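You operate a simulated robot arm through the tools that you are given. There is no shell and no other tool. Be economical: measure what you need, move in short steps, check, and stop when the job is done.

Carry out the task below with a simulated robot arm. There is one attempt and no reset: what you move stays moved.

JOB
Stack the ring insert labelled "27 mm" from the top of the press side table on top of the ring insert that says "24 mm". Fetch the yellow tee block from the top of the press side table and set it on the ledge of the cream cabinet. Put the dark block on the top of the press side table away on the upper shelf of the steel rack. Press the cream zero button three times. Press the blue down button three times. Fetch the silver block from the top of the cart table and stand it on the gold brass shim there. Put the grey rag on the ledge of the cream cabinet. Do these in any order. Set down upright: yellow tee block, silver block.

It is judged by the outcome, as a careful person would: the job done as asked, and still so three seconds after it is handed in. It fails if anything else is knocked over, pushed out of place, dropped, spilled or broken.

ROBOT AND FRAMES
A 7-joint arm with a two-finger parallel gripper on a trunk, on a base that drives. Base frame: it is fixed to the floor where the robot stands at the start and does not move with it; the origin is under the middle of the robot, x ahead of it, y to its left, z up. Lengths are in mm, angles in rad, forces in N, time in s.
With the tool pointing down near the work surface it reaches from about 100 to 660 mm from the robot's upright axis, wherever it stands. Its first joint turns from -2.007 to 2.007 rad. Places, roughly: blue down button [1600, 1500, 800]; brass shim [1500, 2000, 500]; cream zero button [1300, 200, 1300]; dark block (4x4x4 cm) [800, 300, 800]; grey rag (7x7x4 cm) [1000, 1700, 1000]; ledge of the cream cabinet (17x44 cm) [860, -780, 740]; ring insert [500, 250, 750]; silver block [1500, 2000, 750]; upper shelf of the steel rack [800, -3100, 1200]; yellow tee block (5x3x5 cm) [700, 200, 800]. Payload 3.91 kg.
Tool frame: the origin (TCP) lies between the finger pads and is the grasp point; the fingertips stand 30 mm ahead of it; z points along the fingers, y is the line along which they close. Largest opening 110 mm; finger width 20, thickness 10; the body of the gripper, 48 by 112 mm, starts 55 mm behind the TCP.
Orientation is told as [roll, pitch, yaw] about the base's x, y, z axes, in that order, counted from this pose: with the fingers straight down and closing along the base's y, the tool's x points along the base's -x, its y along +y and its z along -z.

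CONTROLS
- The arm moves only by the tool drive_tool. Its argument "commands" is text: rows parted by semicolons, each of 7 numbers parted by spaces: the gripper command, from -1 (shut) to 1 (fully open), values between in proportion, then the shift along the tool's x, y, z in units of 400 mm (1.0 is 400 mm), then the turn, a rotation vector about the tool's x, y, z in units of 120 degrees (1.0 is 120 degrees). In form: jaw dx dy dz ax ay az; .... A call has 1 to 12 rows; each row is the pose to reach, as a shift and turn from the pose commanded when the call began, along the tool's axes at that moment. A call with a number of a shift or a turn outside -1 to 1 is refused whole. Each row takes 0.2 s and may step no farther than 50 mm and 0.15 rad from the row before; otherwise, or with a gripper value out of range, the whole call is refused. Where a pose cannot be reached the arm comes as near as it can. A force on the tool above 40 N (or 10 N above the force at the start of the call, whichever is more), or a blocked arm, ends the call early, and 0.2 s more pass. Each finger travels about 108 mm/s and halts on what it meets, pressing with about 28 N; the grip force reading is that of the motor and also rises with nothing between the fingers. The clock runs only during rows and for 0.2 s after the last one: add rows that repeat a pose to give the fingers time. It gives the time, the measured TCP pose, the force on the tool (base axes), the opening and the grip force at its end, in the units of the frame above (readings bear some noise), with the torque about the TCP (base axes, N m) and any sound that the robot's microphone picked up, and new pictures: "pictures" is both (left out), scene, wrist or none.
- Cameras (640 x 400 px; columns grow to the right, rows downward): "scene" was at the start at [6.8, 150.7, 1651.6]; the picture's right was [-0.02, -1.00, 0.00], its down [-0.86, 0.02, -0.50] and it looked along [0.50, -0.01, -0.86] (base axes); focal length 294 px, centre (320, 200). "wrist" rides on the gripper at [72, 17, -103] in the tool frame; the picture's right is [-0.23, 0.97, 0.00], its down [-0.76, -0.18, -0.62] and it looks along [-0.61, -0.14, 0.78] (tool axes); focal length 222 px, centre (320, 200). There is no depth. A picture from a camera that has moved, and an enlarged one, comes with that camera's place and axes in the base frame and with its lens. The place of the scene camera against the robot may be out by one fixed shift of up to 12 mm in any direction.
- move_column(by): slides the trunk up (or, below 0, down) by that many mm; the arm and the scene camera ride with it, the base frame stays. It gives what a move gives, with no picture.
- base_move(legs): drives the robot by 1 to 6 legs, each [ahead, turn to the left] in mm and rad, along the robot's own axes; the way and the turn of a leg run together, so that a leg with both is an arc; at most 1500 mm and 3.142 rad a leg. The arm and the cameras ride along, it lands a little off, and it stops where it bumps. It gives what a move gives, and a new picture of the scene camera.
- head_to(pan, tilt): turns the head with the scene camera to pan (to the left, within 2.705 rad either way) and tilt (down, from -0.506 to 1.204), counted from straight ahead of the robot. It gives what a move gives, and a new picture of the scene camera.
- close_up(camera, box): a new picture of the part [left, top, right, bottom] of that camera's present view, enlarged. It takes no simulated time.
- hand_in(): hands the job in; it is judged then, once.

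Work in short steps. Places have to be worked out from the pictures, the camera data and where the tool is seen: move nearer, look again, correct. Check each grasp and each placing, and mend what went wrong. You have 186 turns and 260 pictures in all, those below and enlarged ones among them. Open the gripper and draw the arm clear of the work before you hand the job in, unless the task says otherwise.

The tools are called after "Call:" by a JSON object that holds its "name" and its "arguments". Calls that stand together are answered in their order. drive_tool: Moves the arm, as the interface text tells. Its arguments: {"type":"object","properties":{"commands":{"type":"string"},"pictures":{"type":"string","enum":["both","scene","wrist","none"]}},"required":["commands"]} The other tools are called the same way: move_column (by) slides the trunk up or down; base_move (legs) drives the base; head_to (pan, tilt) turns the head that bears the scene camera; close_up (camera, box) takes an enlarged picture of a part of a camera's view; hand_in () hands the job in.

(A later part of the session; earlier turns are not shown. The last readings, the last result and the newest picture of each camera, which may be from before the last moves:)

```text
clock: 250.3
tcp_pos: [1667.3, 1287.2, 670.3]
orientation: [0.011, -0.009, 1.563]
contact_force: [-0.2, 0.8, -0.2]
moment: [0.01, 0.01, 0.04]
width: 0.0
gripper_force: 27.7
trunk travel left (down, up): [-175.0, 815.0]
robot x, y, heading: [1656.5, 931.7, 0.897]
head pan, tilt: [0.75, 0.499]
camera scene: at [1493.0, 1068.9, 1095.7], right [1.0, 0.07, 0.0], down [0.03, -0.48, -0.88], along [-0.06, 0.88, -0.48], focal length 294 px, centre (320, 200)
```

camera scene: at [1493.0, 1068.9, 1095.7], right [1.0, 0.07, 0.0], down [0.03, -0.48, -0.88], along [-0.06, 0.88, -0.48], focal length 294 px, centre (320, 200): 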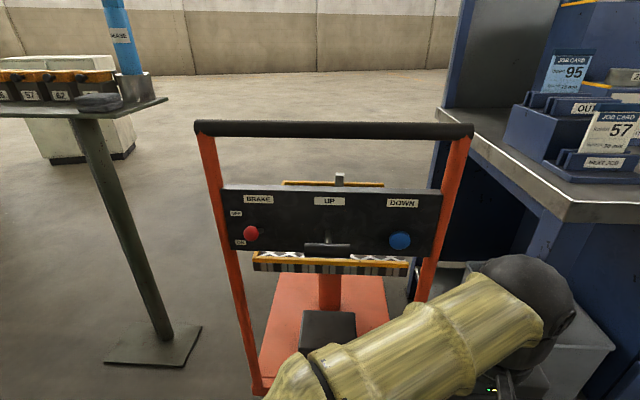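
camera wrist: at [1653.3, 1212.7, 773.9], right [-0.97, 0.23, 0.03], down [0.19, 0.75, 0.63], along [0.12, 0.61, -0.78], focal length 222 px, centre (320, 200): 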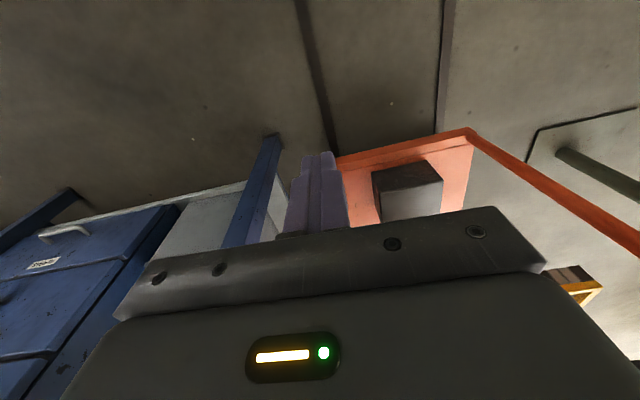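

DOWN button triangulates to ≈(1616,1550,740). I raise the trunk 50 mm, then pitch the tool toward horizontal while advancing to ~25 mm before it.

Call:
{"name": "move_column", "arguments": {"by": 50}}

Call:
{"name": "drive_tool", "arguments": {"commands": "-1 -.0475 .0118 -.0064 0 -.0568 0; -1 -.095 .0236 -.0127 0 -.1136 0; -1 -.1425 .0355 -.019 0 -.1704 0; -1 -.19 .0473 -.0255 0 -.2272 0; -1 -.2375 .059 -.0318 0 -.284 0; -1 -.285 .071 -.038 0 -.3408 0; -1 -.3325 .0827 -.0445 0 -.3976 0; -1 -.38 .0945 -.051 0 -.4544 0; -1 -.4275 .1064 -.0573 0 -.5112 0; -1 -.475 .118 -.0636 0 -.568 0; -1 -.5 .13 -.07 0 -.625 0; -1 -.5 .13 -.07 0 -.625 0", "pictures": "both"}}

```text
clock: 251.3
tcp_pos: [1667.6, 1287.2, 720.6]
orientation: [0.01, -0.009, 1.564]
contact_force: [0.4, 1.0, 0.5]
moment: [0.0, 0.02, -0.01]
width: 0.0
gripper_force: 27.7
trunk travel left (down, up): [-225.0, 765.0]
robot x, y, heading: [1657.4, 930.6, 0.894]
head pan, tilt: [0.75, 0.499]
```

```text
clock: 254.1
tcp_pos: [1630.6, 1488.8, 749.5]
orientation: [0.046, -1.318, 1.494]
contact_force: [0.2, -0.6, -0.2]
moment: [0.04, -0.01, -0.01]
width: 0.1
gripper_force: 28.1
trunk travel left (down, up): [-225.0, 765.0]
robot x, y, heading: [1658.8, 926.5, 0.893]
head pan, tilt: [0.75, 0.499]
stopped in row 12: the arm was blocked; the commanded pose is now the measured one
camera scene: at [1493.1, 1069.0, 1145.7], right [1.0, 0.07, 0.0], down [0.03, -0.48, -0.88], along [-0.06, 0.88, -0.48], focal length 294 px, centre (320, 200)
camera wrist: at [1609.9, 1371.0, 705.6], right [-0.97, 0.09, 0.23], down [0.17, -0.42, 0.89], along [0.18, 0.9, 0.39], focal length 222 px, centre (320, 200)
```

scene: 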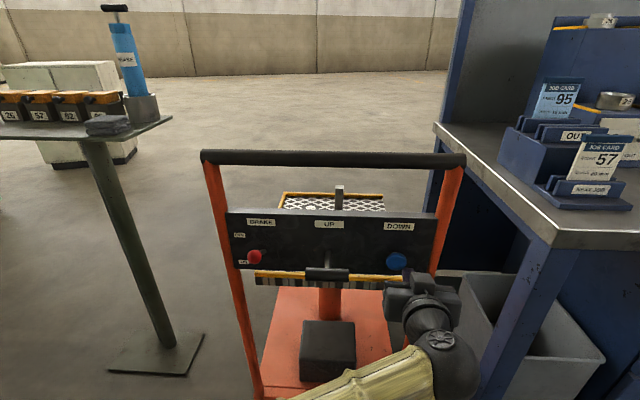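
wrist: 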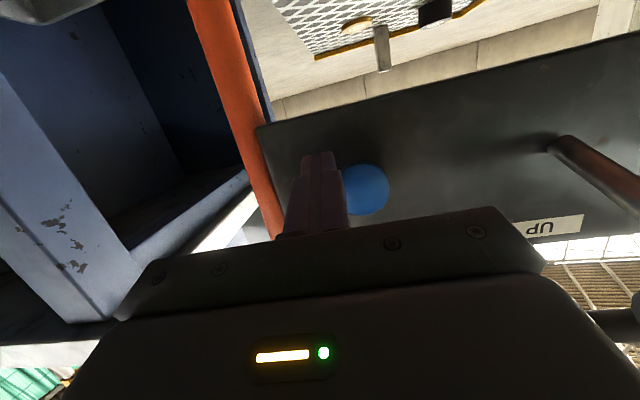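

The button's face is at ≈(1606,1522,770); fingertip is ~25 mm right and ~28 mm low of it. Back off and shift to align.

Call:
{"name": "drive_tool", "arguments": {"commands": "-1 .015 0 -.06 0 0 0; -1 -.02 .03 -.07 0 0 0; -1 -.0515 .0605 -.08 0 0 0; -1 -.0515 .0605 -.08 0 0 0", "pictures": "both"}}

```text
clock: 255.3
tcp_pos: [1636.4, 1468.2, 779.8]
orientation: [0.113, -1.317, 1.366]
contact_force: [0.0, -0.4, 0.0]
moment: [0.01, 0.0, 0.0]
width: 0.0
gripper_force: 28.2
trunk travel left (down, up): [-225.0, 765.0]
robot x, y, heading: [1657.1, 929.2, 0.895]
head pan, tilt: [0.75, 0.499]
stopped in row 4: the arm was blocked; the commanded pose is now the measured one
camera scene: at [1493.0, 1069.0, 1145.7], right [1.0, 0.07, 0.0], down [0.03, -0.48, -0.88], along [-0.06, 0.88, -0.48], focal length 294 px, centre (320, 200)
camera wrist: at [1608.5, 1351.3, 736.7], right [-0.96, 0.15, 0.25], down [0.16, -0.43, 0.89], along [0.24, 0.89, 0.39], focal length 222 px, centre (320, 200)
```

scene: 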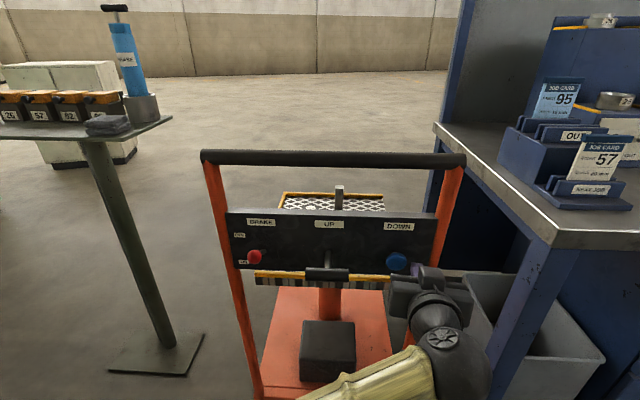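
wrist: 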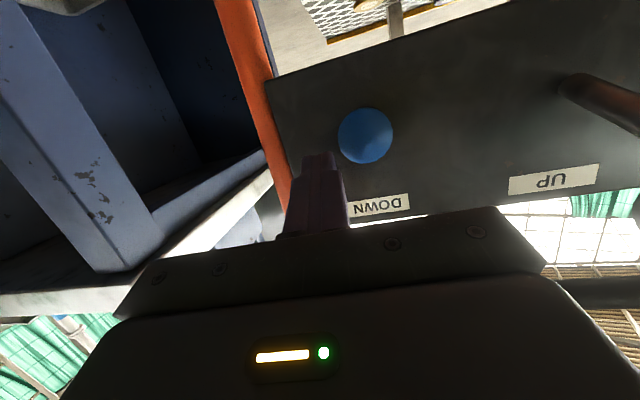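

The arm meets a joint limit toward -x. I retract 40 mm and use a small base motion (30 mm ahead, +0.09 rad) to bring the fingertips in line.

Call:
{"name": "drive_tool", "arguments": {"commands": "-1 .0125 0 -.0485 0 0 0; -1 .025 0 -.097 0 0 0", "pictures": "none"}}

Call:
{"name": "base_move", "arguments": {"legs": [[30, 0], [0, 0.09]]}}

Call:
{"name": "drive_tool", "arguments": {"commands": "-1 0 0 0 0 0 0", "pictures": "wrist"}}

```text
clock: 256.1
tcp_pos: [1662.7, 1429.8, 780.3]
orientation: [0.191, -1.31, 1.229]
contact_force: [0.2, -0.2, -0.4]
moment: [0.02, -0.01, 0.03]
width: 0.0
gripper_force: 28.1
trunk travel left (down, up): [-225.0, 765.0]
robot x, y, heading: [1653.5, 932.4, 0.895]
head pan, tilt: [0.75, 0.499]
stopped in row 2: the arm was blocked; the commanded pose is now the measured one
```

```text
clock: 257.5
tcp_pos: [1634.5, 1451.8, 780.5]
orientation: [0.187, -1.314, 1.325]
contact_force: [-0.8, 0.5, 0.1]
moment: [0.01, 0.01, 0.01]
width: 0.0
gripper_force: 27.7
trunk travel left (down, up): [-225.0, 765.0]
robot x, y, heading: [1677.5, 952.1, 0.983]
head pan, tilt: [0.75, 0.499]
camera scene: at [1499.5, 1076.4, 1145.7], right [0.99, 0.16, 0.0], down [0.08, -0.47, -0.88], along [-0.14, 0.87, -0.48], focal length 294 px, centre (320, 200)
```

scene: 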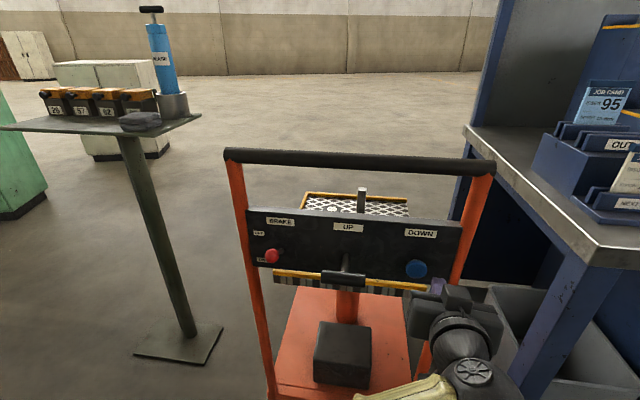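

```text
clock: 257.9
tcp_pos: [1635.8, 1452.8, 780.5]
orientation: [0.188, -1.312, 1.324]
contact_force: [0.5, 0.4, -0.3]
moment: [0.01, -0.01, -0.03]
width: 0.2
gripper_force: 28.4
trunk travel left (down, up): [-225.0, 765.0]
robot x, y, heading: [1675.7, 951.1, 0.982]
head pan, tilt: [0.75, 0.499]
camera wrist: at [1610.5, 1334.7, 738.4], right [-0.96, 0.12, 0.27], down [0.19, -0.42, 0.88], along [0.22, 0.9, 0.38], focal length 222 px, centre (320, 200)
```

wrist: 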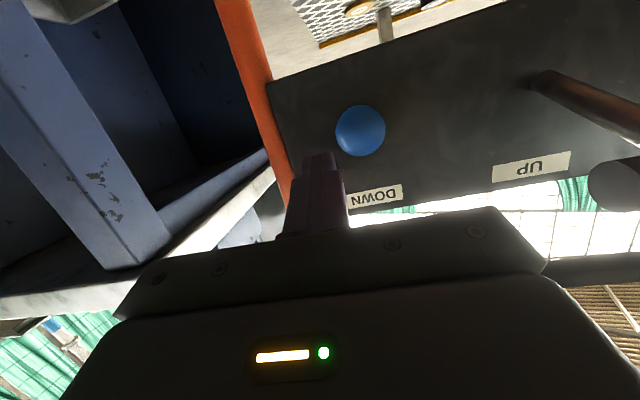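

Fingertips are still ~31 mm right of the button. I turn the base a further 0.055 rad.

Call:
{"name": "base_move", "arguments": {"legs": [[0, 0.058]]}}

Call:
{"name": "drive_tool", "arguments": {"commands": "-1 0 0 0.01 0 0 0; -1 -.004 0 .03 0 0 0", "pictures": "both"}}

```text
clock: 258.8
tcp_pos: [1606.7, 1449.6, 781.5]
orientation: [0.19, -1.312, 1.383]
contact_force: [0.0, -0.2, -0.1]
moment: [-0.01, 0.03, -0.03]
width: 0.1
gripper_force: 27.5
trunk travel left (down, up): [-225.0, 765.0]
robot x, y, heading: [1675.8, 950.3, 1.043]
head pan, tilt: [0.75, 0.499]
camera scene: at [1492.5, 1065.9, 1145.7], right [0.98, 0.22, 0.0], down [0.11, -0.47, -0.88], along [-0.19, 0.86, -0.48], focal length 294 px, centre (320, 200)
```

scene: 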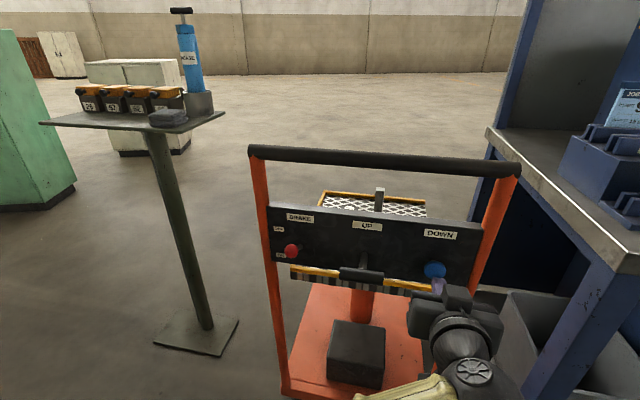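

```text
clock: 259.4
tcp_pos: [1605.8, 1460.3, 778.4]
orientation: [0.186, -1.314, 1.383]
contact_force: [0.3, -0.4, -0.3]
moment: [-0.02, 0.02, 0.01]
width: 0.0
gripper_force: 27.7
trunk travel left (down, up): [-225.0, 765.0]
robot x, y, heading: [1673.7, 954.7, 1.043]
head pan, tilt: [0.75, 0.499]
camera scene: at [1492.5, 1065.9, 1145.7], right [0.98, 0.22, 0.0], down [0.11, -0.47, -0.88], along [-0.19, 0.86, -0.48], focal length 294 px, centre (320, 200)
camera wrist: at [1588.1, 1341.9, 736.8], right [-0.96, 0.06, 0.27], down [0.22, -0.41, 0.88], along [0.17, 0.91, 0.38], focal length 222 px, centre (320, 200)
```

scene: 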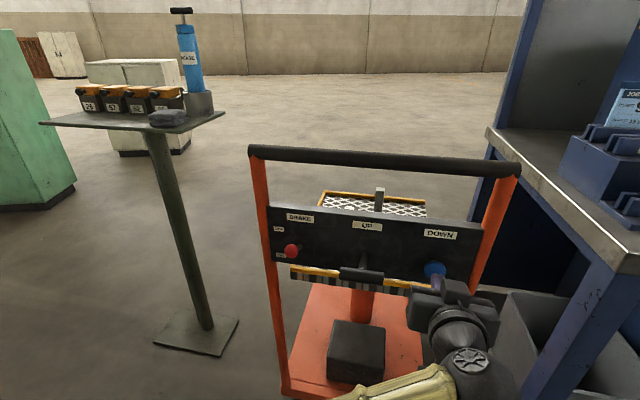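
wrist: 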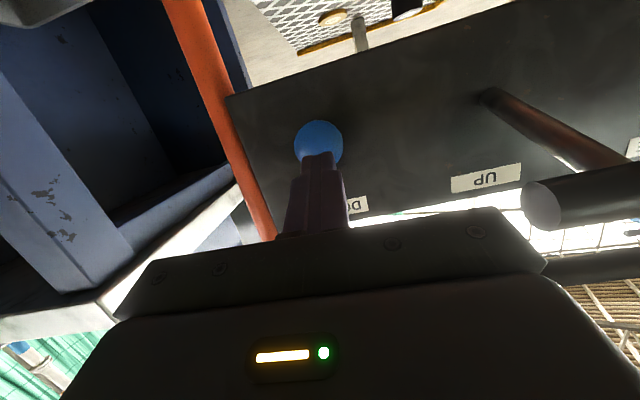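

Aligned now: moving along the tool axis by ~34 mm reaches the button. First press.

Call:
{"name": "drive_tool", "arguments": {"commands": "-1 0 0 .05 0 0 0; -1 0 0 .07 0 0 0; -1 0 0 .08 0 0 0; -1 0 0 .09 0 0 0; -1 0 0 .098 0 0 0; -1 0 0 .106 0 0 0; -1 0 0 .114 0 0 0; -1 0 0 .122 0 0 0", "pictures": "wrist"}}

```text
clock: 260.4
tcp_pos: [1606.7, 1491.2, 772.5]
orientation: [0.195, -1.315, 1.377]
contact_force: [-3.6, -34.5, 2.0]
moment: [0.19, -0.28, 0.11]
width: 0.1
gripper_force: 27.6
trunk travel left (down, up): [-225.0, 765.0]
robot x, y, heading: [1676.0, 950.9, 1.042]
head pan, tilt: [0.75, 0.499]
heard: click
stopped in row 5: the force on the tool passed its limit at 44 N (the readings are from after the stop); the commanded pose is now the measured one
camera wrist: at [1587.9, 1372.1, 729.5], right [-0.96, 0.06, 0.27], down [0.22, -0.42, 0.88], along [0.17, 0.91, 0.39], focal length 222 px, centre (320, 200)
```

wrist: 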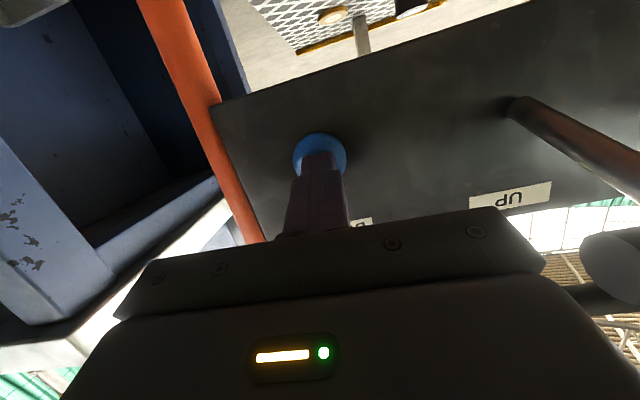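

Click one. Back off 16 mm, then press again.

Call:
{"name": "drive_tool", "arguments": {"commands": "-1 0 0 -.02 0 0 0; -1 0 0 -.04 0 0 0; -1 0 0 -.04 0 0 0", "pictures": "none"}}

Call:
{"name": "drive_tool", "arguments": {"commands": "-1 0 0 .015 0 0 0; -1 0 0 .025 0 0 0; -1 0 0 .032 0 0 0; -1 0 0 .038 0 0 0; -1 0 0 .044 0 0 0; -1 0 0 .05 0 0 0; -1 0 0 .056 0 0 0; -1 0 0 .062 0 0 0", "pictures": "none"}}

Call:
{"name": "drive_tool", "arguments": {"commands": "-1 0 0 -.02 0 0 0; -1 0 0 -.04 0 0 0; -1 0 0 -.04 0 0 0", "pictures": "none"}}

```text
clock: 261.2
tcp_pos: [1607.2, 1479.0, 774.6]
orientation: [0.19, -1.312, 1.382]
contact_force: [0.4, 1.1, -0.5]
moment: [0.03, -0.01, -0.02]
width: 0.2
gripper_force: 27.7
trunk travel left (down, up): [-225.0, 765.0]
robot x, y, heading: [1679.2, 948.1, 1.045]
head pan, tilt: [0.75, 0.499]
```

```text
clock: 262.4
tcp_pos: [1607.5, 1491.8, 771.7]
orientation: [0.201, -1.316, 1.37]
contact_force: [-3.3, -33.2, 3.3]
moment: [0.19, -0.27, 0.08]
width: 0.0
gripper_force: 28.4
trunk travel left (down, up): [-225.0, 765.0]
robot x, y, heading: [1678.0, 954.2, 1.044]
head pan, tilt: [0.75, 0.499]
heard: click
stopped in row 5: the force on the tool passed its limit at 42 N (the readings are from after the stop); the commanded pose is now the measured one
```

```text
clock: 263.2
tcp_pos: [1606.8, 1478.1, 774.2]
orientation: [0.192, -1.313, 1.375]
contact_force: [-0.2, -0.4, -0.3]
moment: [0.02, -0.01, -0.03]
width: 0.0
gripper_force: 28.3
trunk travel left (down, up): [-225.0, 765.0]
robot x, y, heading: [1677.5, 946.2, 1.043]
head pan, tilt: [0.75, 0.499]
```

Two clicks. Third press, then back well off.

Call:
{"name": "drive_tool", "arguments": {"commands": "-1 0 0 .015 0 0 0; -1 0 0 .025 0 0 0; -1 0 0 .032 0 0 0; -1 0 0 .038 0 0 0; -1 0 0 .044 0 0 0; -1 0 0 .05 0 0 0; -1 0 0 .056 0 0 0; -1 0 0 .062 0 0 0", "pictures": "none"}}

Call:
{"name": "drive_tool", "arguments": {"commands": "-1 0 0 -.03 0 0 0; -1 0 0 -.09 0 0 0; -1 0 0 -.12 0 0 0", "pictures": "scene"}}

```text
clock: 264.4
tcp_pos: [1607.2, 1489.8, 772.5]
orientation: [0.2, -1.316, 1.37]
contact_force: [-3.8, -33.9, 3.1]
moment: [0.19, -0.35, 0.13]
width: 0.0
gripper_force: 27.8
trunk travel left (down, up): [-225.0, 765.0]
robot x, y, heading: [1676.1, 954.0, 1.046]
head pan, tilt: [0.75, 0.499]
heard: click
stopped in row 5: the force on the tool passed its limit at 43 N (the readings are from after the stop); the commanded pose is now the measured one
```

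```text
clock: 265.4
tcp_pos: [1635.9, 1451.7, 782.8]
orientation: [0.268, -1.305, 1.245]
contact_force: [0.6, 0.0, 0.8]
moment: [0.0, 0.01, 0.0]
width: 0.1
gripper_force: 27.6
trunk travel left (down, up): [-225.0, 765.0]
robot x, y, heading: [1672.9, 954.0, 1.047]
head pan, tilt: [0.75, 0.499]
stopped in row 3: the arm was blocked; the commanded pose is now the measured one
camera scene: at [1492.3, 1065.6, 1145.7], right [0.97, 0.22, 0.0], down [0.11, -0.47, -0.88], along [-0.2, 0.86, -0.48], focal length 294 px, centre (320, 200)
```

scene: 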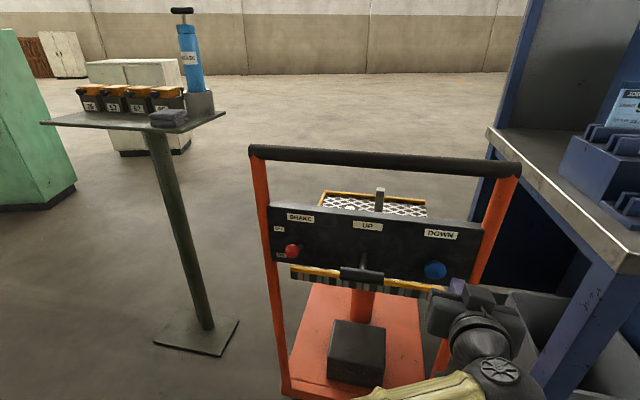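

Three clicks for DOWN. I bring the tool back to vertical while withdrawing.

Call:
{"name": "drive_tool", "arguments": {"commands": "-1 .018 -.0015 -.026 0 .052 0; -1 .0365 -.003 -.0525 0 .104 0; -1 .055 -.0045 -.079 0 .156 0; -1 .073 -.006 -.105 0 .208 0; -1 .091 -.0075 -.131 0 .26 0; -1 .1095 -.009 -.1575 0 .312 0; -1 .128 -.0105 -.184 0 .364 0; -1 .146 -.012 -.21 0 .416 0; -1 .164 -.0135 -.236 0 .468 0; -1 .1825 -.015 -.2625 0 .52 0; -1 .2 -.0165 -.289 0 .572 0; -1 .219 -.018 -.315 0 .623 0", "pictures": "scene"}}

```text
clock: 268.0
tcp_pos: [1633.9, 1308.4, 729.4]
orientation: [0.061, -0.006, 1.49]
contact_force: [-0.1, 0.5, -0.2]
moment: [-0.01, -0.03, 0.01]
width: 0.0
gripper_force: 28.5
trunk travel left (down, up): [-225.0, 765.0]
robot x, y, heading: [1677.8, 954.8, 1.045]
head pan, tilt: [0.75, 0.499]
camera scene: at [1492.4, 1065.5, 1145.7], right [0.97, 0.22, 0.0], down [0.11, -0.47, -0.88], along [-0.2, 0.86, -0.48], focal length 294 px, centre (320, 200)
```

scene: 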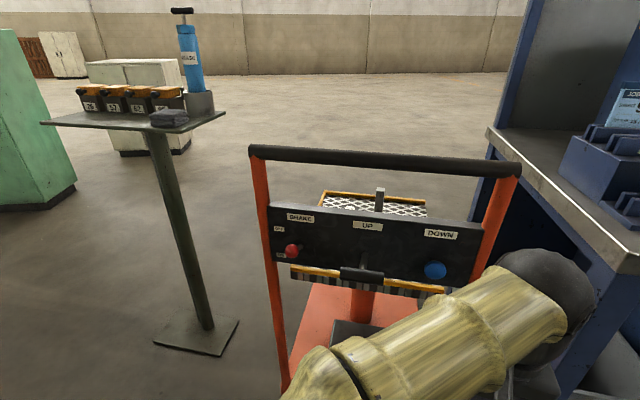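

Now drive round to the far end of the cart: back out west, around the stand, to about (1400,2650), facing the cart.

Call:
{"name": "base_move", "arguments": {"legs": [[0, -1.145], [-1100, 0], [0, 2.05], [900, 0], [0, -0.38], [700, 0]]}}

Call:
{"name": "base_move", "arguments": {"legs": [[0, -1.571], [1150, 0], [0, -1.571]]}}

Call:
{"name": "head_to", "arguments": {"pan": 0.0, "tilt": 0.7}}

```text
clock: 296.5
tcp_pos: [49.3, 2878.3, 730.3]
orientation: [0.069, -0.011, 2.003]
contact_force: [0.7, 0.2, 0.1]
moment: [-0.01, 0.0, -0.02]
width: 0.0
gripper_force: 28.4
trunk travel left (down, up): [-225.0, 765.0]
robot x, y, heading: [258.4, 2586.1, 1.556]
head pan, tilt: [0.75, 0.499]
camera scene: at [43.3, 2595.7, 1145.7], right [0.74, 0.67, 0.0], down [0.32, -0.35, -0.88], along [-0.59, 0.65, -0.48], focal length 294 px, centre (320, 200)
```

scene: 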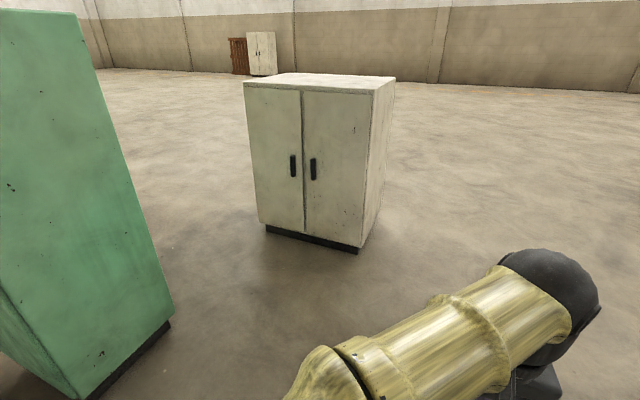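

```text
clock: 314.4
tcp_pos: [1620.7, 2287.6, 729.8]
orientation: [0.07, -0.011, -1.13]
contact_force: [0.3, 0.2, 0.4]
moment: [0.0, -0.02, 0.01]
width: 0.0
gripper_force: 28.3
trunk travel left (down, up): [-225.0, 765.0]
robot x, y, heading: [1406.9, 2575.6, -1.575]
head pan, tilt: [0.75, 0.499]
camera scene: at [1621.7, 2569.2, 1145.7], right [-0.73, -0.68, 0.0], down [-0.33, 0.35, -0.88], along [0.6, -0.64, -0.48], focal length 294 px, centre (320, 200)
```

scene: 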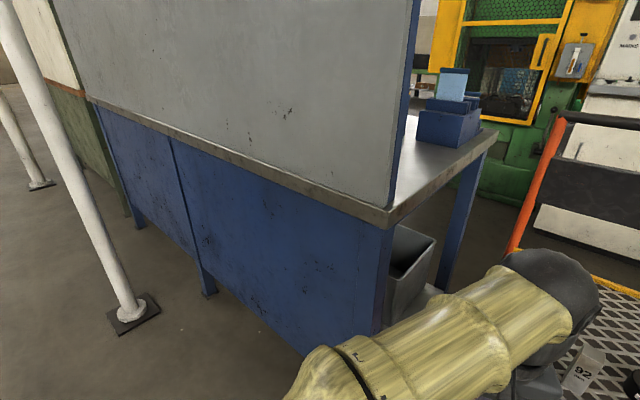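

```text
clock: 315.6
tcp_pos: [1619.5, 2286.2, 729.6]
orientation: [0.07, -0.01, -1.13]
contact_force: [-0.2, 0.2, -0.2]
moment: [0.04, 0.04, 0.03]
width: 0.1
gripper_force: 27.9
trunk travel left (down, up): [-225.0, 765.0]
robot x, y, heading: [1406.9, 2577.8, -1.57]
head pan, tilt: [0.0, 0.7]
camera scene: at [1559.7, 2551.0, 1128.0], right [-1.0, 0.0, 0.0], down [0.0, 0.64, -0.77], along [0.0, -0.77, -0.64], focal length 294 px, centre (320, 200)
```

scene: 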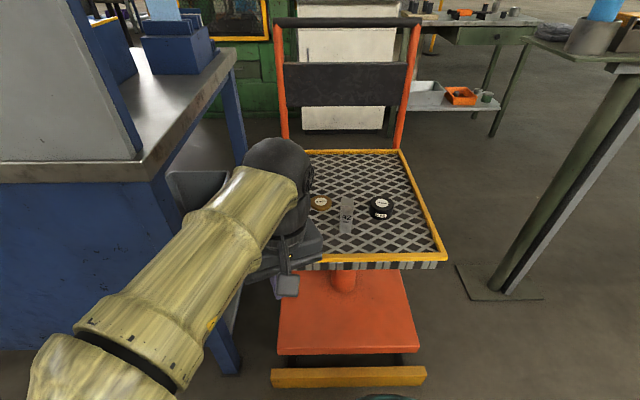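

I see silver, shim and cap on the lift table. Close-up for detail.

Call:
{"name": "close_up", "arguments": {"camera": "scene", "box": [260, 140, 460, 280]}}

```text
2.86 times, centred on (360, 210) of scene
camera zoom: at [1559.7, 2551.0, 1128.0], right [-1.0, 0.0, 0.0], down [0.0, 0.64, -0.77], along [0.0, -0.77, -0.64], focal length 840 px, centre (206, 171)
```

zoom: 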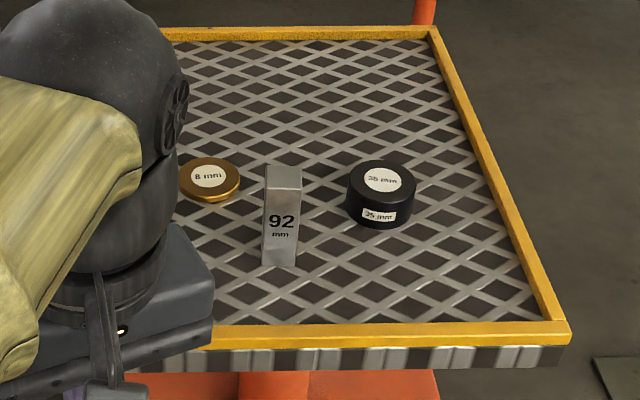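

Silver ≈(1497,2059), table z≈620, block 92 mm tall; shim ≈(1557,1959). I move 60 mm closer, raise the trunk 200 mm, and hover over the silver block.

Call:
{"name": "base_move", "arguments": {"legs": [[60, 0]]}}

Call:
{"name": "move_column", "arguments": {"by": 200}}

Call:
{"name": "drive_tool", "arguments": {"commands": "0 -.041 -.076 .03 .0055 0 .035; 0 -.082 -.152 .06 .011 0 .07; 0 -.123 -.228 .09 .0165 0 .105; 0 -.164 -.304 .12 .022 0 .14; 0 -.205 -.38 .16 .0275 0 .175; 0 -.246 -.456 .2 .033 0 .21; 0 -.246 -.456 .2 .033 0 .21", "pictures": "both"}}

```text
clock: 316.6
tcp_pos: [1620.5, 2227.3, 729.8]
orientation: [0.07, -0.011, -1.131]
contact_force: [0.2, 0.5, 1.1]
moment: [0.0, -0.01, -0.02]
width: 0.0
gripper_force: 27.9
trunk travel left (down, up): [-225.0, 765.0]
robot x, y, heading: [1403.1, 2516.9, -1.571]
head pan, tilt: [0.0, 0.7]
camera scene: at [1559.5, 2490.6, 1128.0], right [-1.0, 0.0, 0.0], down [0.0, 0.64, -0.76], along [0.0, -0.76, -0.64], focal length 294 px, centre (320, 200)
```

scene: 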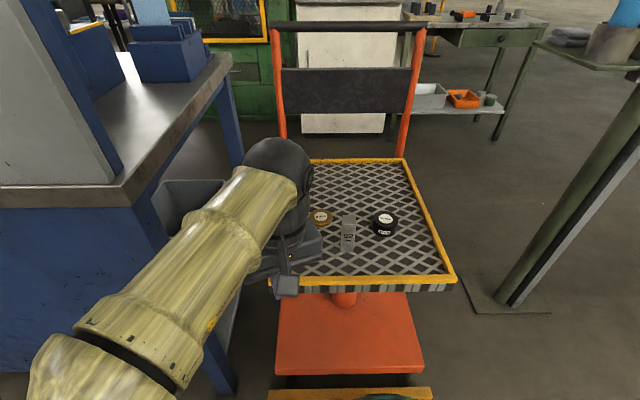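

```text
clock: 318.7
tcp_pos: [1620.8, 2226.9, 928.9]
orientation: [0.07, -0.01, -1.131]
contact_force: [0.5, -0.7, -0.2]
moment: [0.0, 0.0, -0.01]
width: 0.2
gripper_force: 27.7
trunk travel left (down, up): [-425.0, 565.0]
robot x, y, heading: [1406.2, 2513.7, -1.572]
head pan, tilt: [0.0, 0.7]
```

```text
clock: 320.3
tcp_pos: [1502.8, 2060.6, 839.9]
orientation: [-0.002, 0.005, -1.57]
contact_force: [0.2, -0.1, -0.5]
moment: [-0.01, 0.01, 0.02]
width: 54.8
gripper_force: 0.0
trunk travel left (down, up): [-425.0, 565.0]
robot x, y, heading: [1407.7, 2516.0, -1.567]
head pan, tilt: [0.0, 0.7]
camera scene: at [1559.2, 2490.2, 1328.0], right [-1.0, 0.0, 0.0], down [0.0, 0.64, -0.76], along [0.0, -0.76, -0.64], focal length 294 px, centre (320, 200)
camera wrist: at [1521.2, 2133.0, 943.7], right [0.97, -0.23, 0.0], down [-0.18, -0.77, 0.62], along [-0.14, -0.6, -0.79], focal length 222 px, centre (320, 200)
```

scene: 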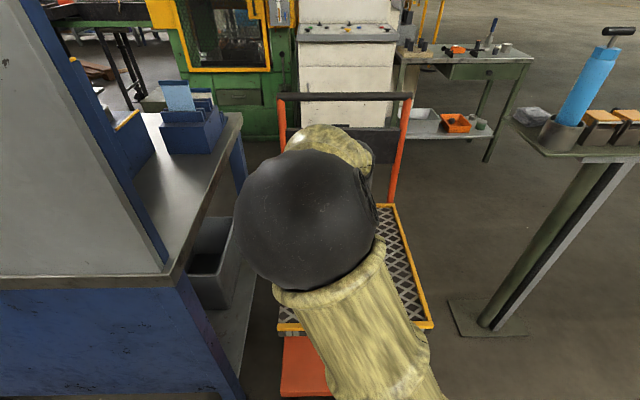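
wrist: 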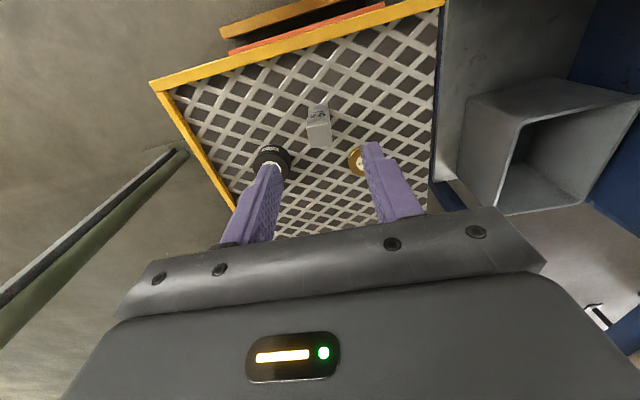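

Call:
{"name": "close_up", "arguments": {"camera": "wrist", "box": [240, 80, 400, 180]}}

```text
4.00 times, centred on (320, 130) of wrist
camera zoom: at [1521.2, 2133.0, 943.7], right [0.97, -0.23, 0.0], down [-0.18, -0.77, 0.62], along [-0.14, -0.6, -0.79], focal length 888 px, centre (320, 480)
```

zoom: 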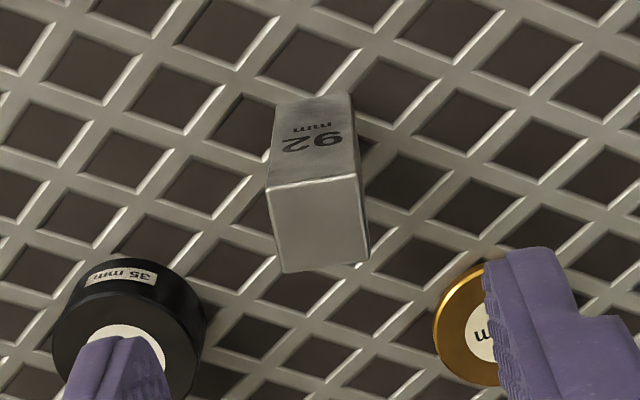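

Silver top centre ≈(1500,2043), rotated slightly. I align (yaw −0.07), and descend to z≈740 first for a check.

Call:
{"name": "drive_tool", "arguments": {"commands": "0 -.0225 -.005 0 0 0 .016; 0 -.045 -.01 .05 0 0 .033; 0 -.045 -.01 .15 0 0 .033; 0 -.045 -.01 .25 0 0 .033; 0 -.045 -.01 .25 0 0 .033", "pictures": "wrist"}}

Call:
{"name": "close_up", "arguments": {"camera": "wrist", "box": [220, 80, 420, 205]}}

```text
clock: 321.5
tcp_pos: [1499.4, 2044.8, 737.4]
orientation: [0.001, 0.006, -1.638]
contact_force: [0.1, 0.1, 0.8]
moment: [0.02, -0.02, -0.02]
width: 54.9
gripper_force: 0.1
trunk travel left (down, up): [-425.0, 565.0]
robot x, y, heading: [1407.4, 2516.0, -1.575]
head pan, tilt: [0.0, 0.7]
camera wrist: at [1521.8, 2114.7, 841.8], right [0.96, -0.29, 0.0], down [-0.23, -0.75, 0.62], along [-0.18, -0.59, -0.79], focal length 222 px, centre (320, 200)
```

wrist: 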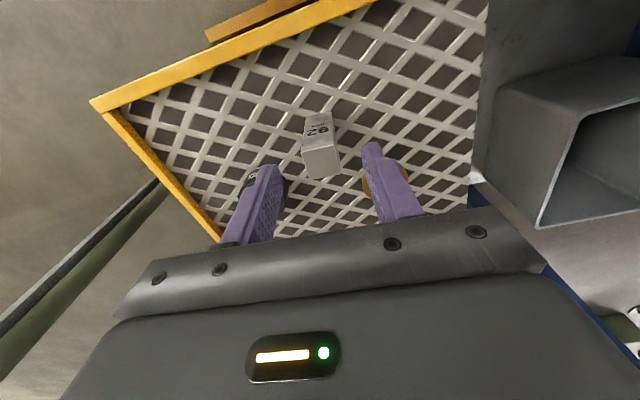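

```text
3.20 times, centred on (320, 142) of wrist
camera zoom: at [1521.8, 2114.7, 841.8], right [0.96, -0.29, 0.0], down [-0.23, -0.75, 0.62], along [-0.18, -0.59, -0.79], focal length 711 px, centre (320, 384)
```

zoom: 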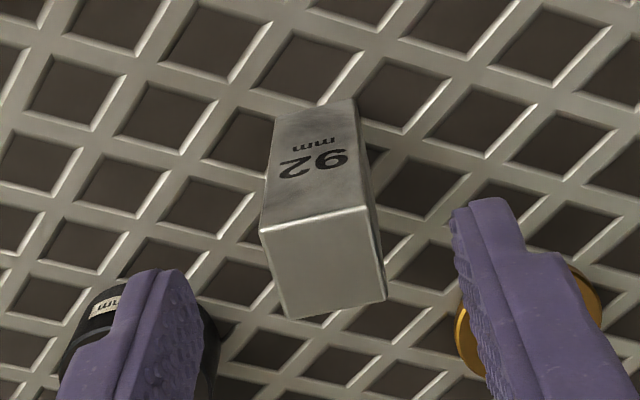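

Aligned well; tiny correction, descend to z≈680 and grip.

Call:
{"name": "drive_tool", "arguments": {"commands": "0 .01 .006 .04 0 0 0; 0 .01 .006 .143 0 0 0; -1 .01 .006 .143 0 0 0; -1 .01 .006 .143 0 0 0; -1 .01 .006 .143 0 0 0", "pictures": "wrist"}}

```text
clock: 322.7
tcp_pos: [1502.3, 2049.5, 680.8]
orientation: [-0.001, 0.006, -1.639]
contact_force: [-0.9, 0.3, 0.5]
moment: [0.07, 0.05, -0.04]
width: 29.9
gripper_force: 27.9
trunk travel left (down, up): [-425.0, 565.0]
robot x, y, heading: [1406.0, 2516.9, -1.571]
head pan, tilt: [0.0, 0.7]
camera wrist: at [1525.0, 2119.3, 785.5], right [0.96, -0.29, 0.0], down [-0.23, -0.75, 0.62], along [-0.18, -0.59, -0.79], focal length 222 px, centre (320, 200)
```

wrist: 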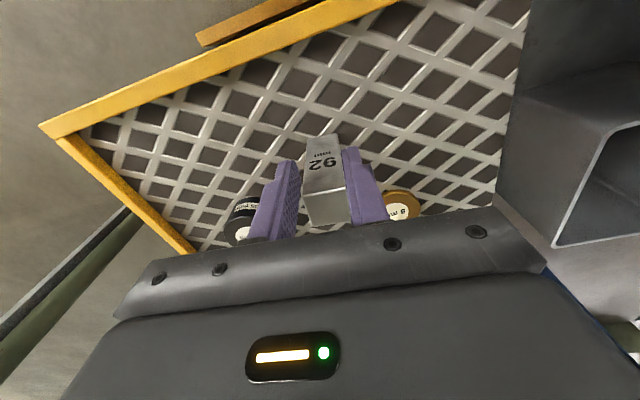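

Block is 30 mm wide, so by apparent size it is further away: centre ≈(1497,2025), top ≈665 (table ≈575). The grip is marginal; I open, rise 30 mm and recheck.

Call:
{"name": "drive_tool", "arguments": {"commands": "-.4 0 0 0 0 0 0; -.2 0 0 0 0 0 0; 0 0 0 0 0 0 0; 0 0 0 -.075 0 0 0; 0 0 0 -.075 0 0 0", "pictures": "wrist"}}

Call:
{"name": "close_up", "arguments": {"camera": "wrist", "box": [220, 100, 460, 250]}}

```text
clock: 323.9
tcp_pos: [1502.9, 2048.0, 710.6]
orientation: [-0.001, 0.006, -1.638]
contact_force: [1.6, 0.5, -0.1]
moment: [0.02, -0.01, 0.02]
width: 55.0
gripper_force: 0.1
trunk travel left (down, up): [-425.0, 565.0]
robot x, y, heading: [1406.4, 2519.8, -1.573]
head pan, tilt: [0.0, 0.7]
camera wrist: at [1525.4, 2119.1, 815.8], right [0.96, -0.29, 0.0], down [-0.23, -0.75, 0.62], along [-0.18, -0.59, -0.79], focal length 222 px, centre (320, 200)
```

wrist: 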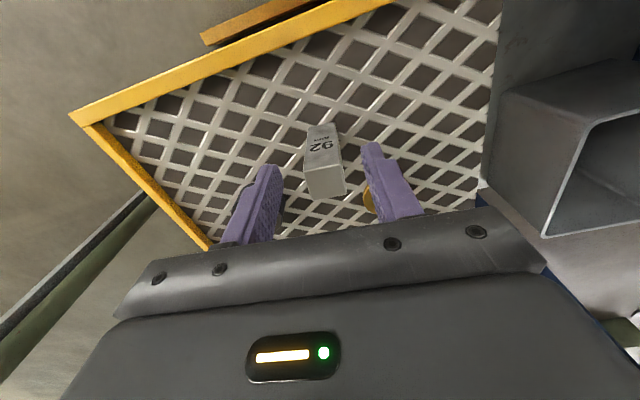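

```text
2.67 times, centred on (340, 175) of wrist
camera zoom: at [1525.4, 2119.1, 815.8], right [0.96, -0.29, 0.0], down [-0.23, -0.75, 0.62], along [-0.18, -0.59, -0.79], focal length 592 px, centre (267, 267)
```

zoom: 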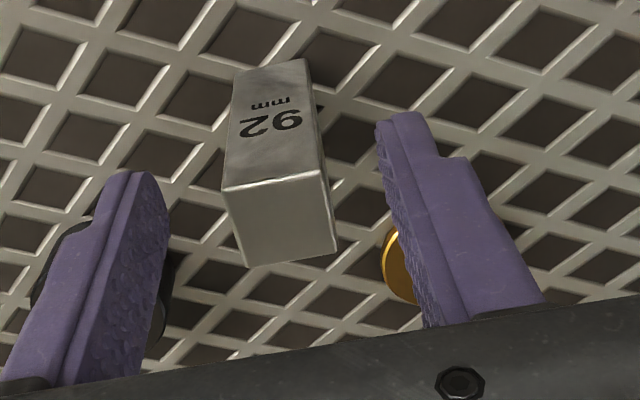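

Now consistent: block centre ≈(1500,2022), top ≈665, table ≈572. I shift −25 mm in y at this height, then descend to z≈640 and grip.

Call:
{"name": "drive_tool", "arguments": {"commands": "0 -.032 -.002 0 0 0 0; 0 -.063 -.003 0 0 0 0; 0 -.063 -.003 .09 0 0 0; 0 -.063 -.003 .175 0 0 0; 0 -.063 -.003 .175 0 0 0", "pictures": "wrist"}}

```text
clock: 325.1
tcp_pos: [1499.3, 2026.7, 640.6]
orientation: [-0.001, 0.006, -1.64]
contact_force: [-0.1, 0.0, -0.3]
moment: [0.01, -0.04, 0.03]
width: 55.0
gripper_force: 0.1
trunk travel left (down, up): [-425.0, 565.0]
robot x, y, heading: [1407.3, 2517.0, -1.571]
head pan, tilt: [0.0, 0.7]
camera wrist: at [1522.3, 2095.8, 744.8], right [0.96, -0.29, 0.0], down [-0.23, -0.75, 0.62], along [-0.18, -0.59, -0.79], focal length 222 px, centre (320, 200)
```

wrist: 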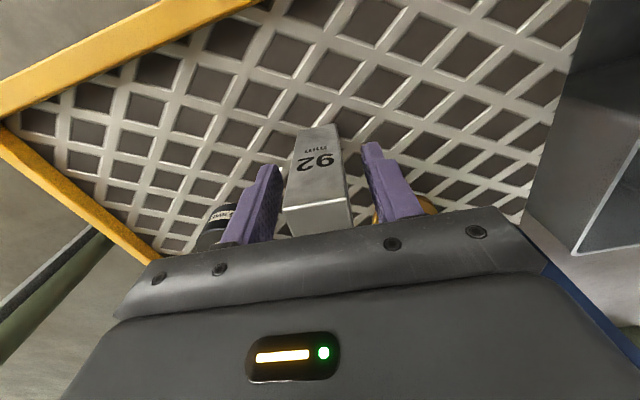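

Block sits between the fingers. Nudge −6 mm, close, and lift 60 mm.

Call:
{"name": "drive_tool", "arguments": {"commands": "0 -.015 0 0 0 0 0; -1 -.015 0 0 0 0 0; -1 -.015 0 0 0 0 0; -1 -.015 0 0 0 0 0; -1 -.015 0 -.05 0 0 0; -1 -.015 0 -.15 0 0 0; -1 -.015 0 -.15 0 0 0", "pictures": "both"}}

Call:
{"name": "close_up", "arguments": {"camera": "wrist", "box": [200, 100, 460, 260]}}

```text
clock: 326.7
tcp_pos: [1499.8, 2019.1, 700.7]
orientation: [-0.001, 0.007, -1.639]
contact_force: [1.1, 0.2, -5.9]
moment: [-0.07, 0.0, 0.0]
width: 29.9
gripper_force: 28.5
trunk travel left (down, up): [-425.0, 565.0]
robot x, y, heading: [1404.9, 2516.0, -1.573]
head pan, tilt: [0.0, 0.7]
camera scene: at [1559.4, 2490.2, 1327.9], right [-1.0, 0.0, 0.0], down [0.0, 0.64, -0.76], along [0.0, -0.76, -0.64], focal length 294 px, centre (320, 200)
camera wrist: at [1521.9, 2088.9, 804.6], right [0.96, -0.29, 0.0], down [-0.23, -0.75, 0.62], along [-0.18, -0.59, -0.79], focal length 222 px, centre (320, 200)
```

scene: 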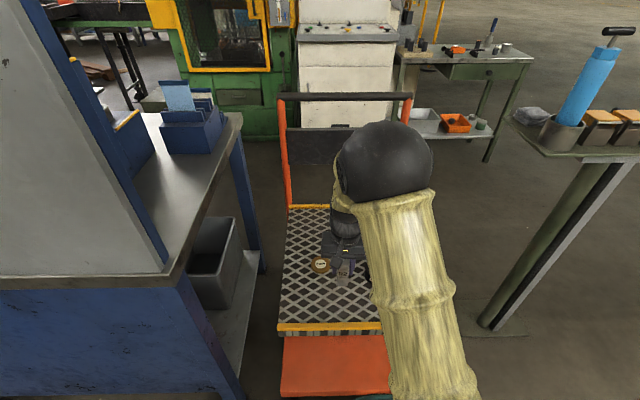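
wrist: 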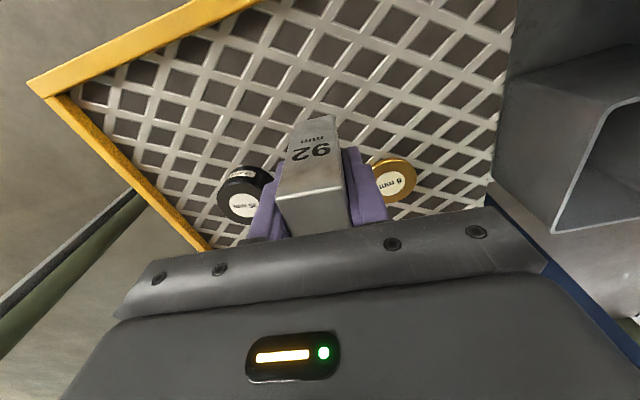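

```text
2.46 times, centred on (330, 180) of wrist
camera zoom: at [1521.9, 2088.9, 804.6], right [0.96, -0.29, 0.0], down [-0.23, -0.75, 0.62], along [-0.18, -0.59, -0.79], focal length 547 px, centre (295, 249)
```

zoom: 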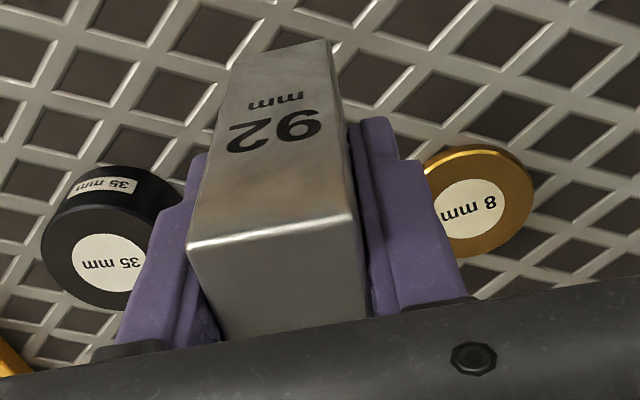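

Held with 5.9 N weight. Shim centre ≈(1558,1919). I move over it at this height and look.

Call:
{"name": "drive_tool", "arguments": {"commands": "-1 -.08 .054 0 0 0 0; -1 -.16 .108 0 0 0 0; -1 -.24 .162 0 0 0 0; -1 -.24 .162 0 0 0 0", "pictures": "both"}}

Call:
{"name": "close_up", "arguments": {"camera": "wrist", "box": [200, 80, 460, 240]}}

Call:
{"name": "close_up", "arguments": {"camera": "scene", "box": [260, 200, 420, 320]}}

```text
clock: 327.7
tcp_pos: [1556.6, 1918.5, 698.9]
orientation: [0.0, 0.006, -1.639]
contact_force: [0.4, -0.5, -5.9]
moment: [-0.05, 0.04, 0.01]
width: 29.7
gripper_force: 28.5
trunk travel left (down, up): [-425.0, 565.0]
robot x, y, heading: [1408.3, 2517.8, -1.574]
head pan, tilt: [0.0, 0.7]
camera scene: at [1559.7, 2489.6, 1327.9], right [-1.0, 0.0, 0.0], down [0.0, 0.64, -0.76], along [0.0, -0.76, -0.64], focal length 294 px, centre (320, 200)
camera wrist: at [1579.9, 1987.9, 803.4], right [0.96, -0.29, 0.0], down [-0.23, -0.75, 0.62], along [-0.18, -0.59, -0.79], focal length 222 px, centre (320, 200)
```

scene: 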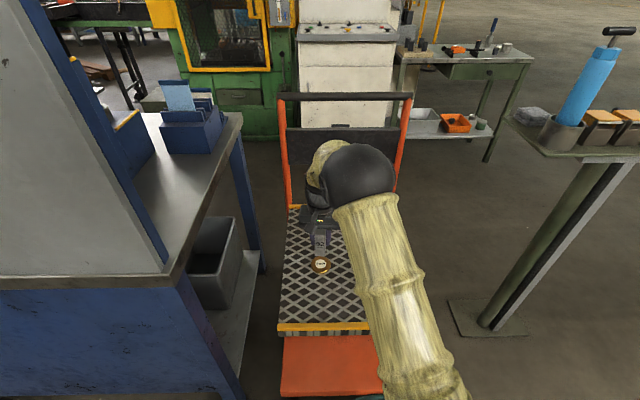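
wrist: 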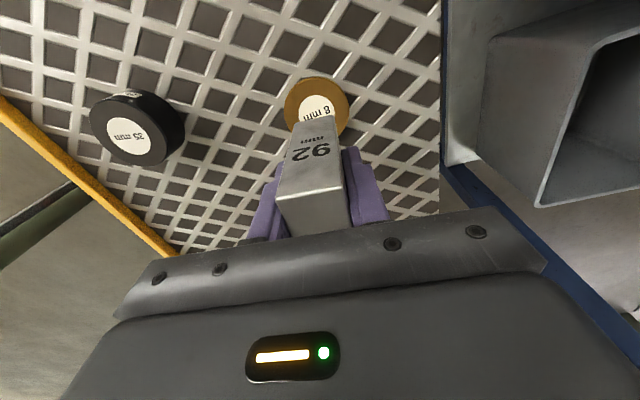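

```text
2.46 times, centred on (330, 160) of wrist
camera zoom: at [1579.9, 1987.9, 803.4], right [0.96, -0.29, 0.0], down [-0.23, -0.75, 0.62], along [-0.18, -0.59, -0.79], focal length 547 px, centre (295, 298)
```

zoom: 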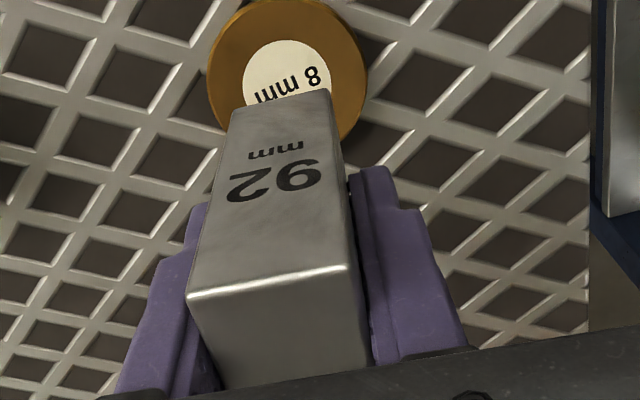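

```text
3.33 times, centred on (340, 260) of scene
camera zoom: at [1559.7, 2489.6, 1327.9], right [-1.0, 0.0, 0.0], down [0.0, 0.64, -0.76], along [0.0, -0.76, -0.64], focal length 980 px, centre (253, 0)
```

zoom: 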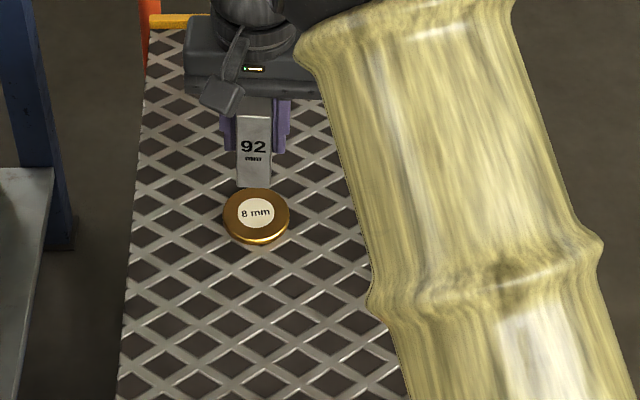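

Shim centre ≈(1558,1924). Small correction and descend toward contact (expected TCP z≈649).

Call:
{"name": "drive_tool", "arguments": {"commands": "-1 .0125 .003 .03 0 0 0; -1 .0125 .003 .09 0 0 0; -1 .0125 .003 .107 0 0 0; -1 .0125 .003 .107 0 0 0", "pictures": "both"}}

Call:
{"name": "close_up", "arguments": {"camera": "wrist", "box": [200, 80, 460, 240]}}

Call:
{"name": "close_up", "arguments": {"camera": "scene", "box": [280, 210, 380, 285]}}

```text
clock: 328.7
tcp_pos: [1557.6, 1922.5, 655.4]
orientation: [-0.001, 0.007, -1.64]
contact_force: [-0.1, 0.2, -5.3]
moment: [-0.05, 0.01, 0.02]
width: 29.7
gripper_force: 27.7
trunk travel left (down, up): [-425.0, 565.0]
robot x, y, heading: [1406.3, 2521.2, -1.572]
head pan, tilt: [0.0, 0.7]
camera scene: at [1559.6, 2489.8, 1327.9], right [-1.0, 0.0, 0.0], down [0.0, 0.64, -0.76], along [0.0, -0.76, -0.64], focal length 294 px, centre (320, 200)
camera wrist: at [1580.9, 1992.4, 760.9], right [0.96, -0.29, 0.0], down [-0.23, -0.75, 0.62], along [-0.18, -0.59, -0.79], focal length 222 px, centre (320, 200)
```

scene: 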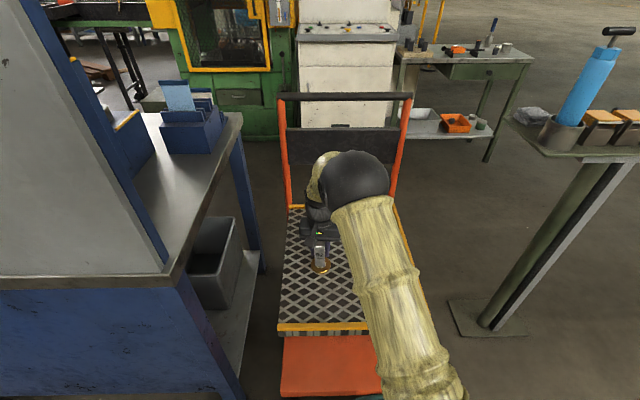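
wrist: 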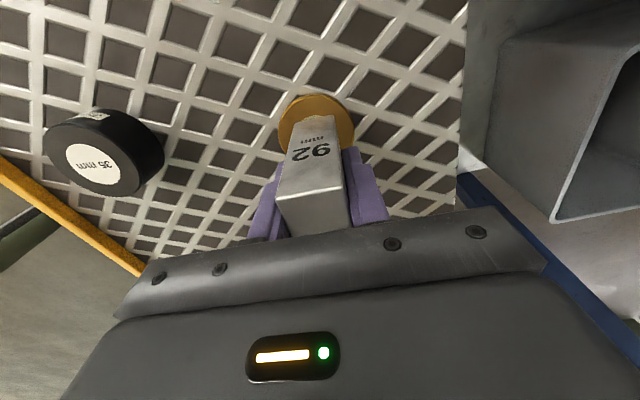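

```text
2.46 times, centred on (330, 160) of wrist
camera zoom: at [1580.9, 1992.4, 760.9], right [0.96, -0.29, 0.0], down [-0.23, -0.75, 0.62], along [-0.18, -0.59, -0.79], focal length 547 px, centre (295, 298)
```

zoom: 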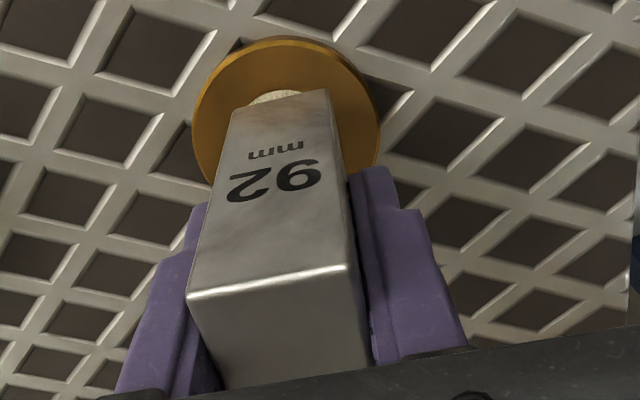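

```text
5.33 times, centred on (330, 248) of scene
camera zoom: at [1559.6, 2489.8, 1327.9], right [-1.0, 0.0, 0.0], down [0.0, 0.64, -0.76], along [0.0, -0.76, -0.64], focal length 1568 px, centre (267, -53)
```

zoom: 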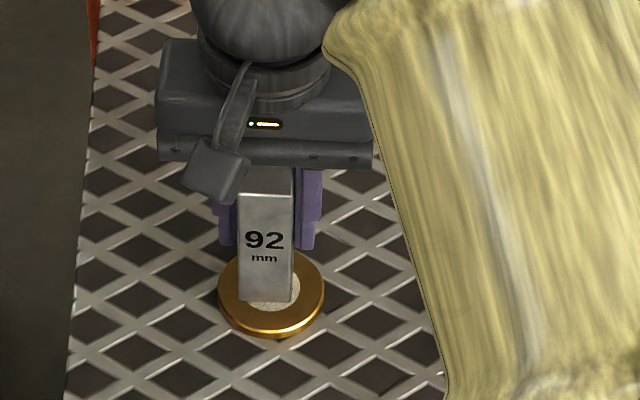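

Very well centred over the shim. Lower the last millimetres to contact.

Call:
{"name": "drive_tool", "arguments": {"commands": "-1 0 0 .008 0 0 0; -1 0 0 .013 0 0 0; -1 0 0 .018 0 0 0; -1 0 0 .022 0 0 0; -1 0 0 .026 0 0 0", "pictures": "none"}}

```text
clock: 329.9
tcp_pos: [1558.5, 1923.2, 648.1]
orientation: [0.003, 0.004, -1.639]
contact_force: [-1.4, 4.4, 9.4]
moment: [0.39, 0.12, -0.04]
width: 29.9
gripper_force: 28.2
trunk travel left (down, up): [-425.0, 565.0]
robot x, y, heading: [1409.3, 2519.6, -1.571]
head pan, tilt: [0.0, 0.7]
```

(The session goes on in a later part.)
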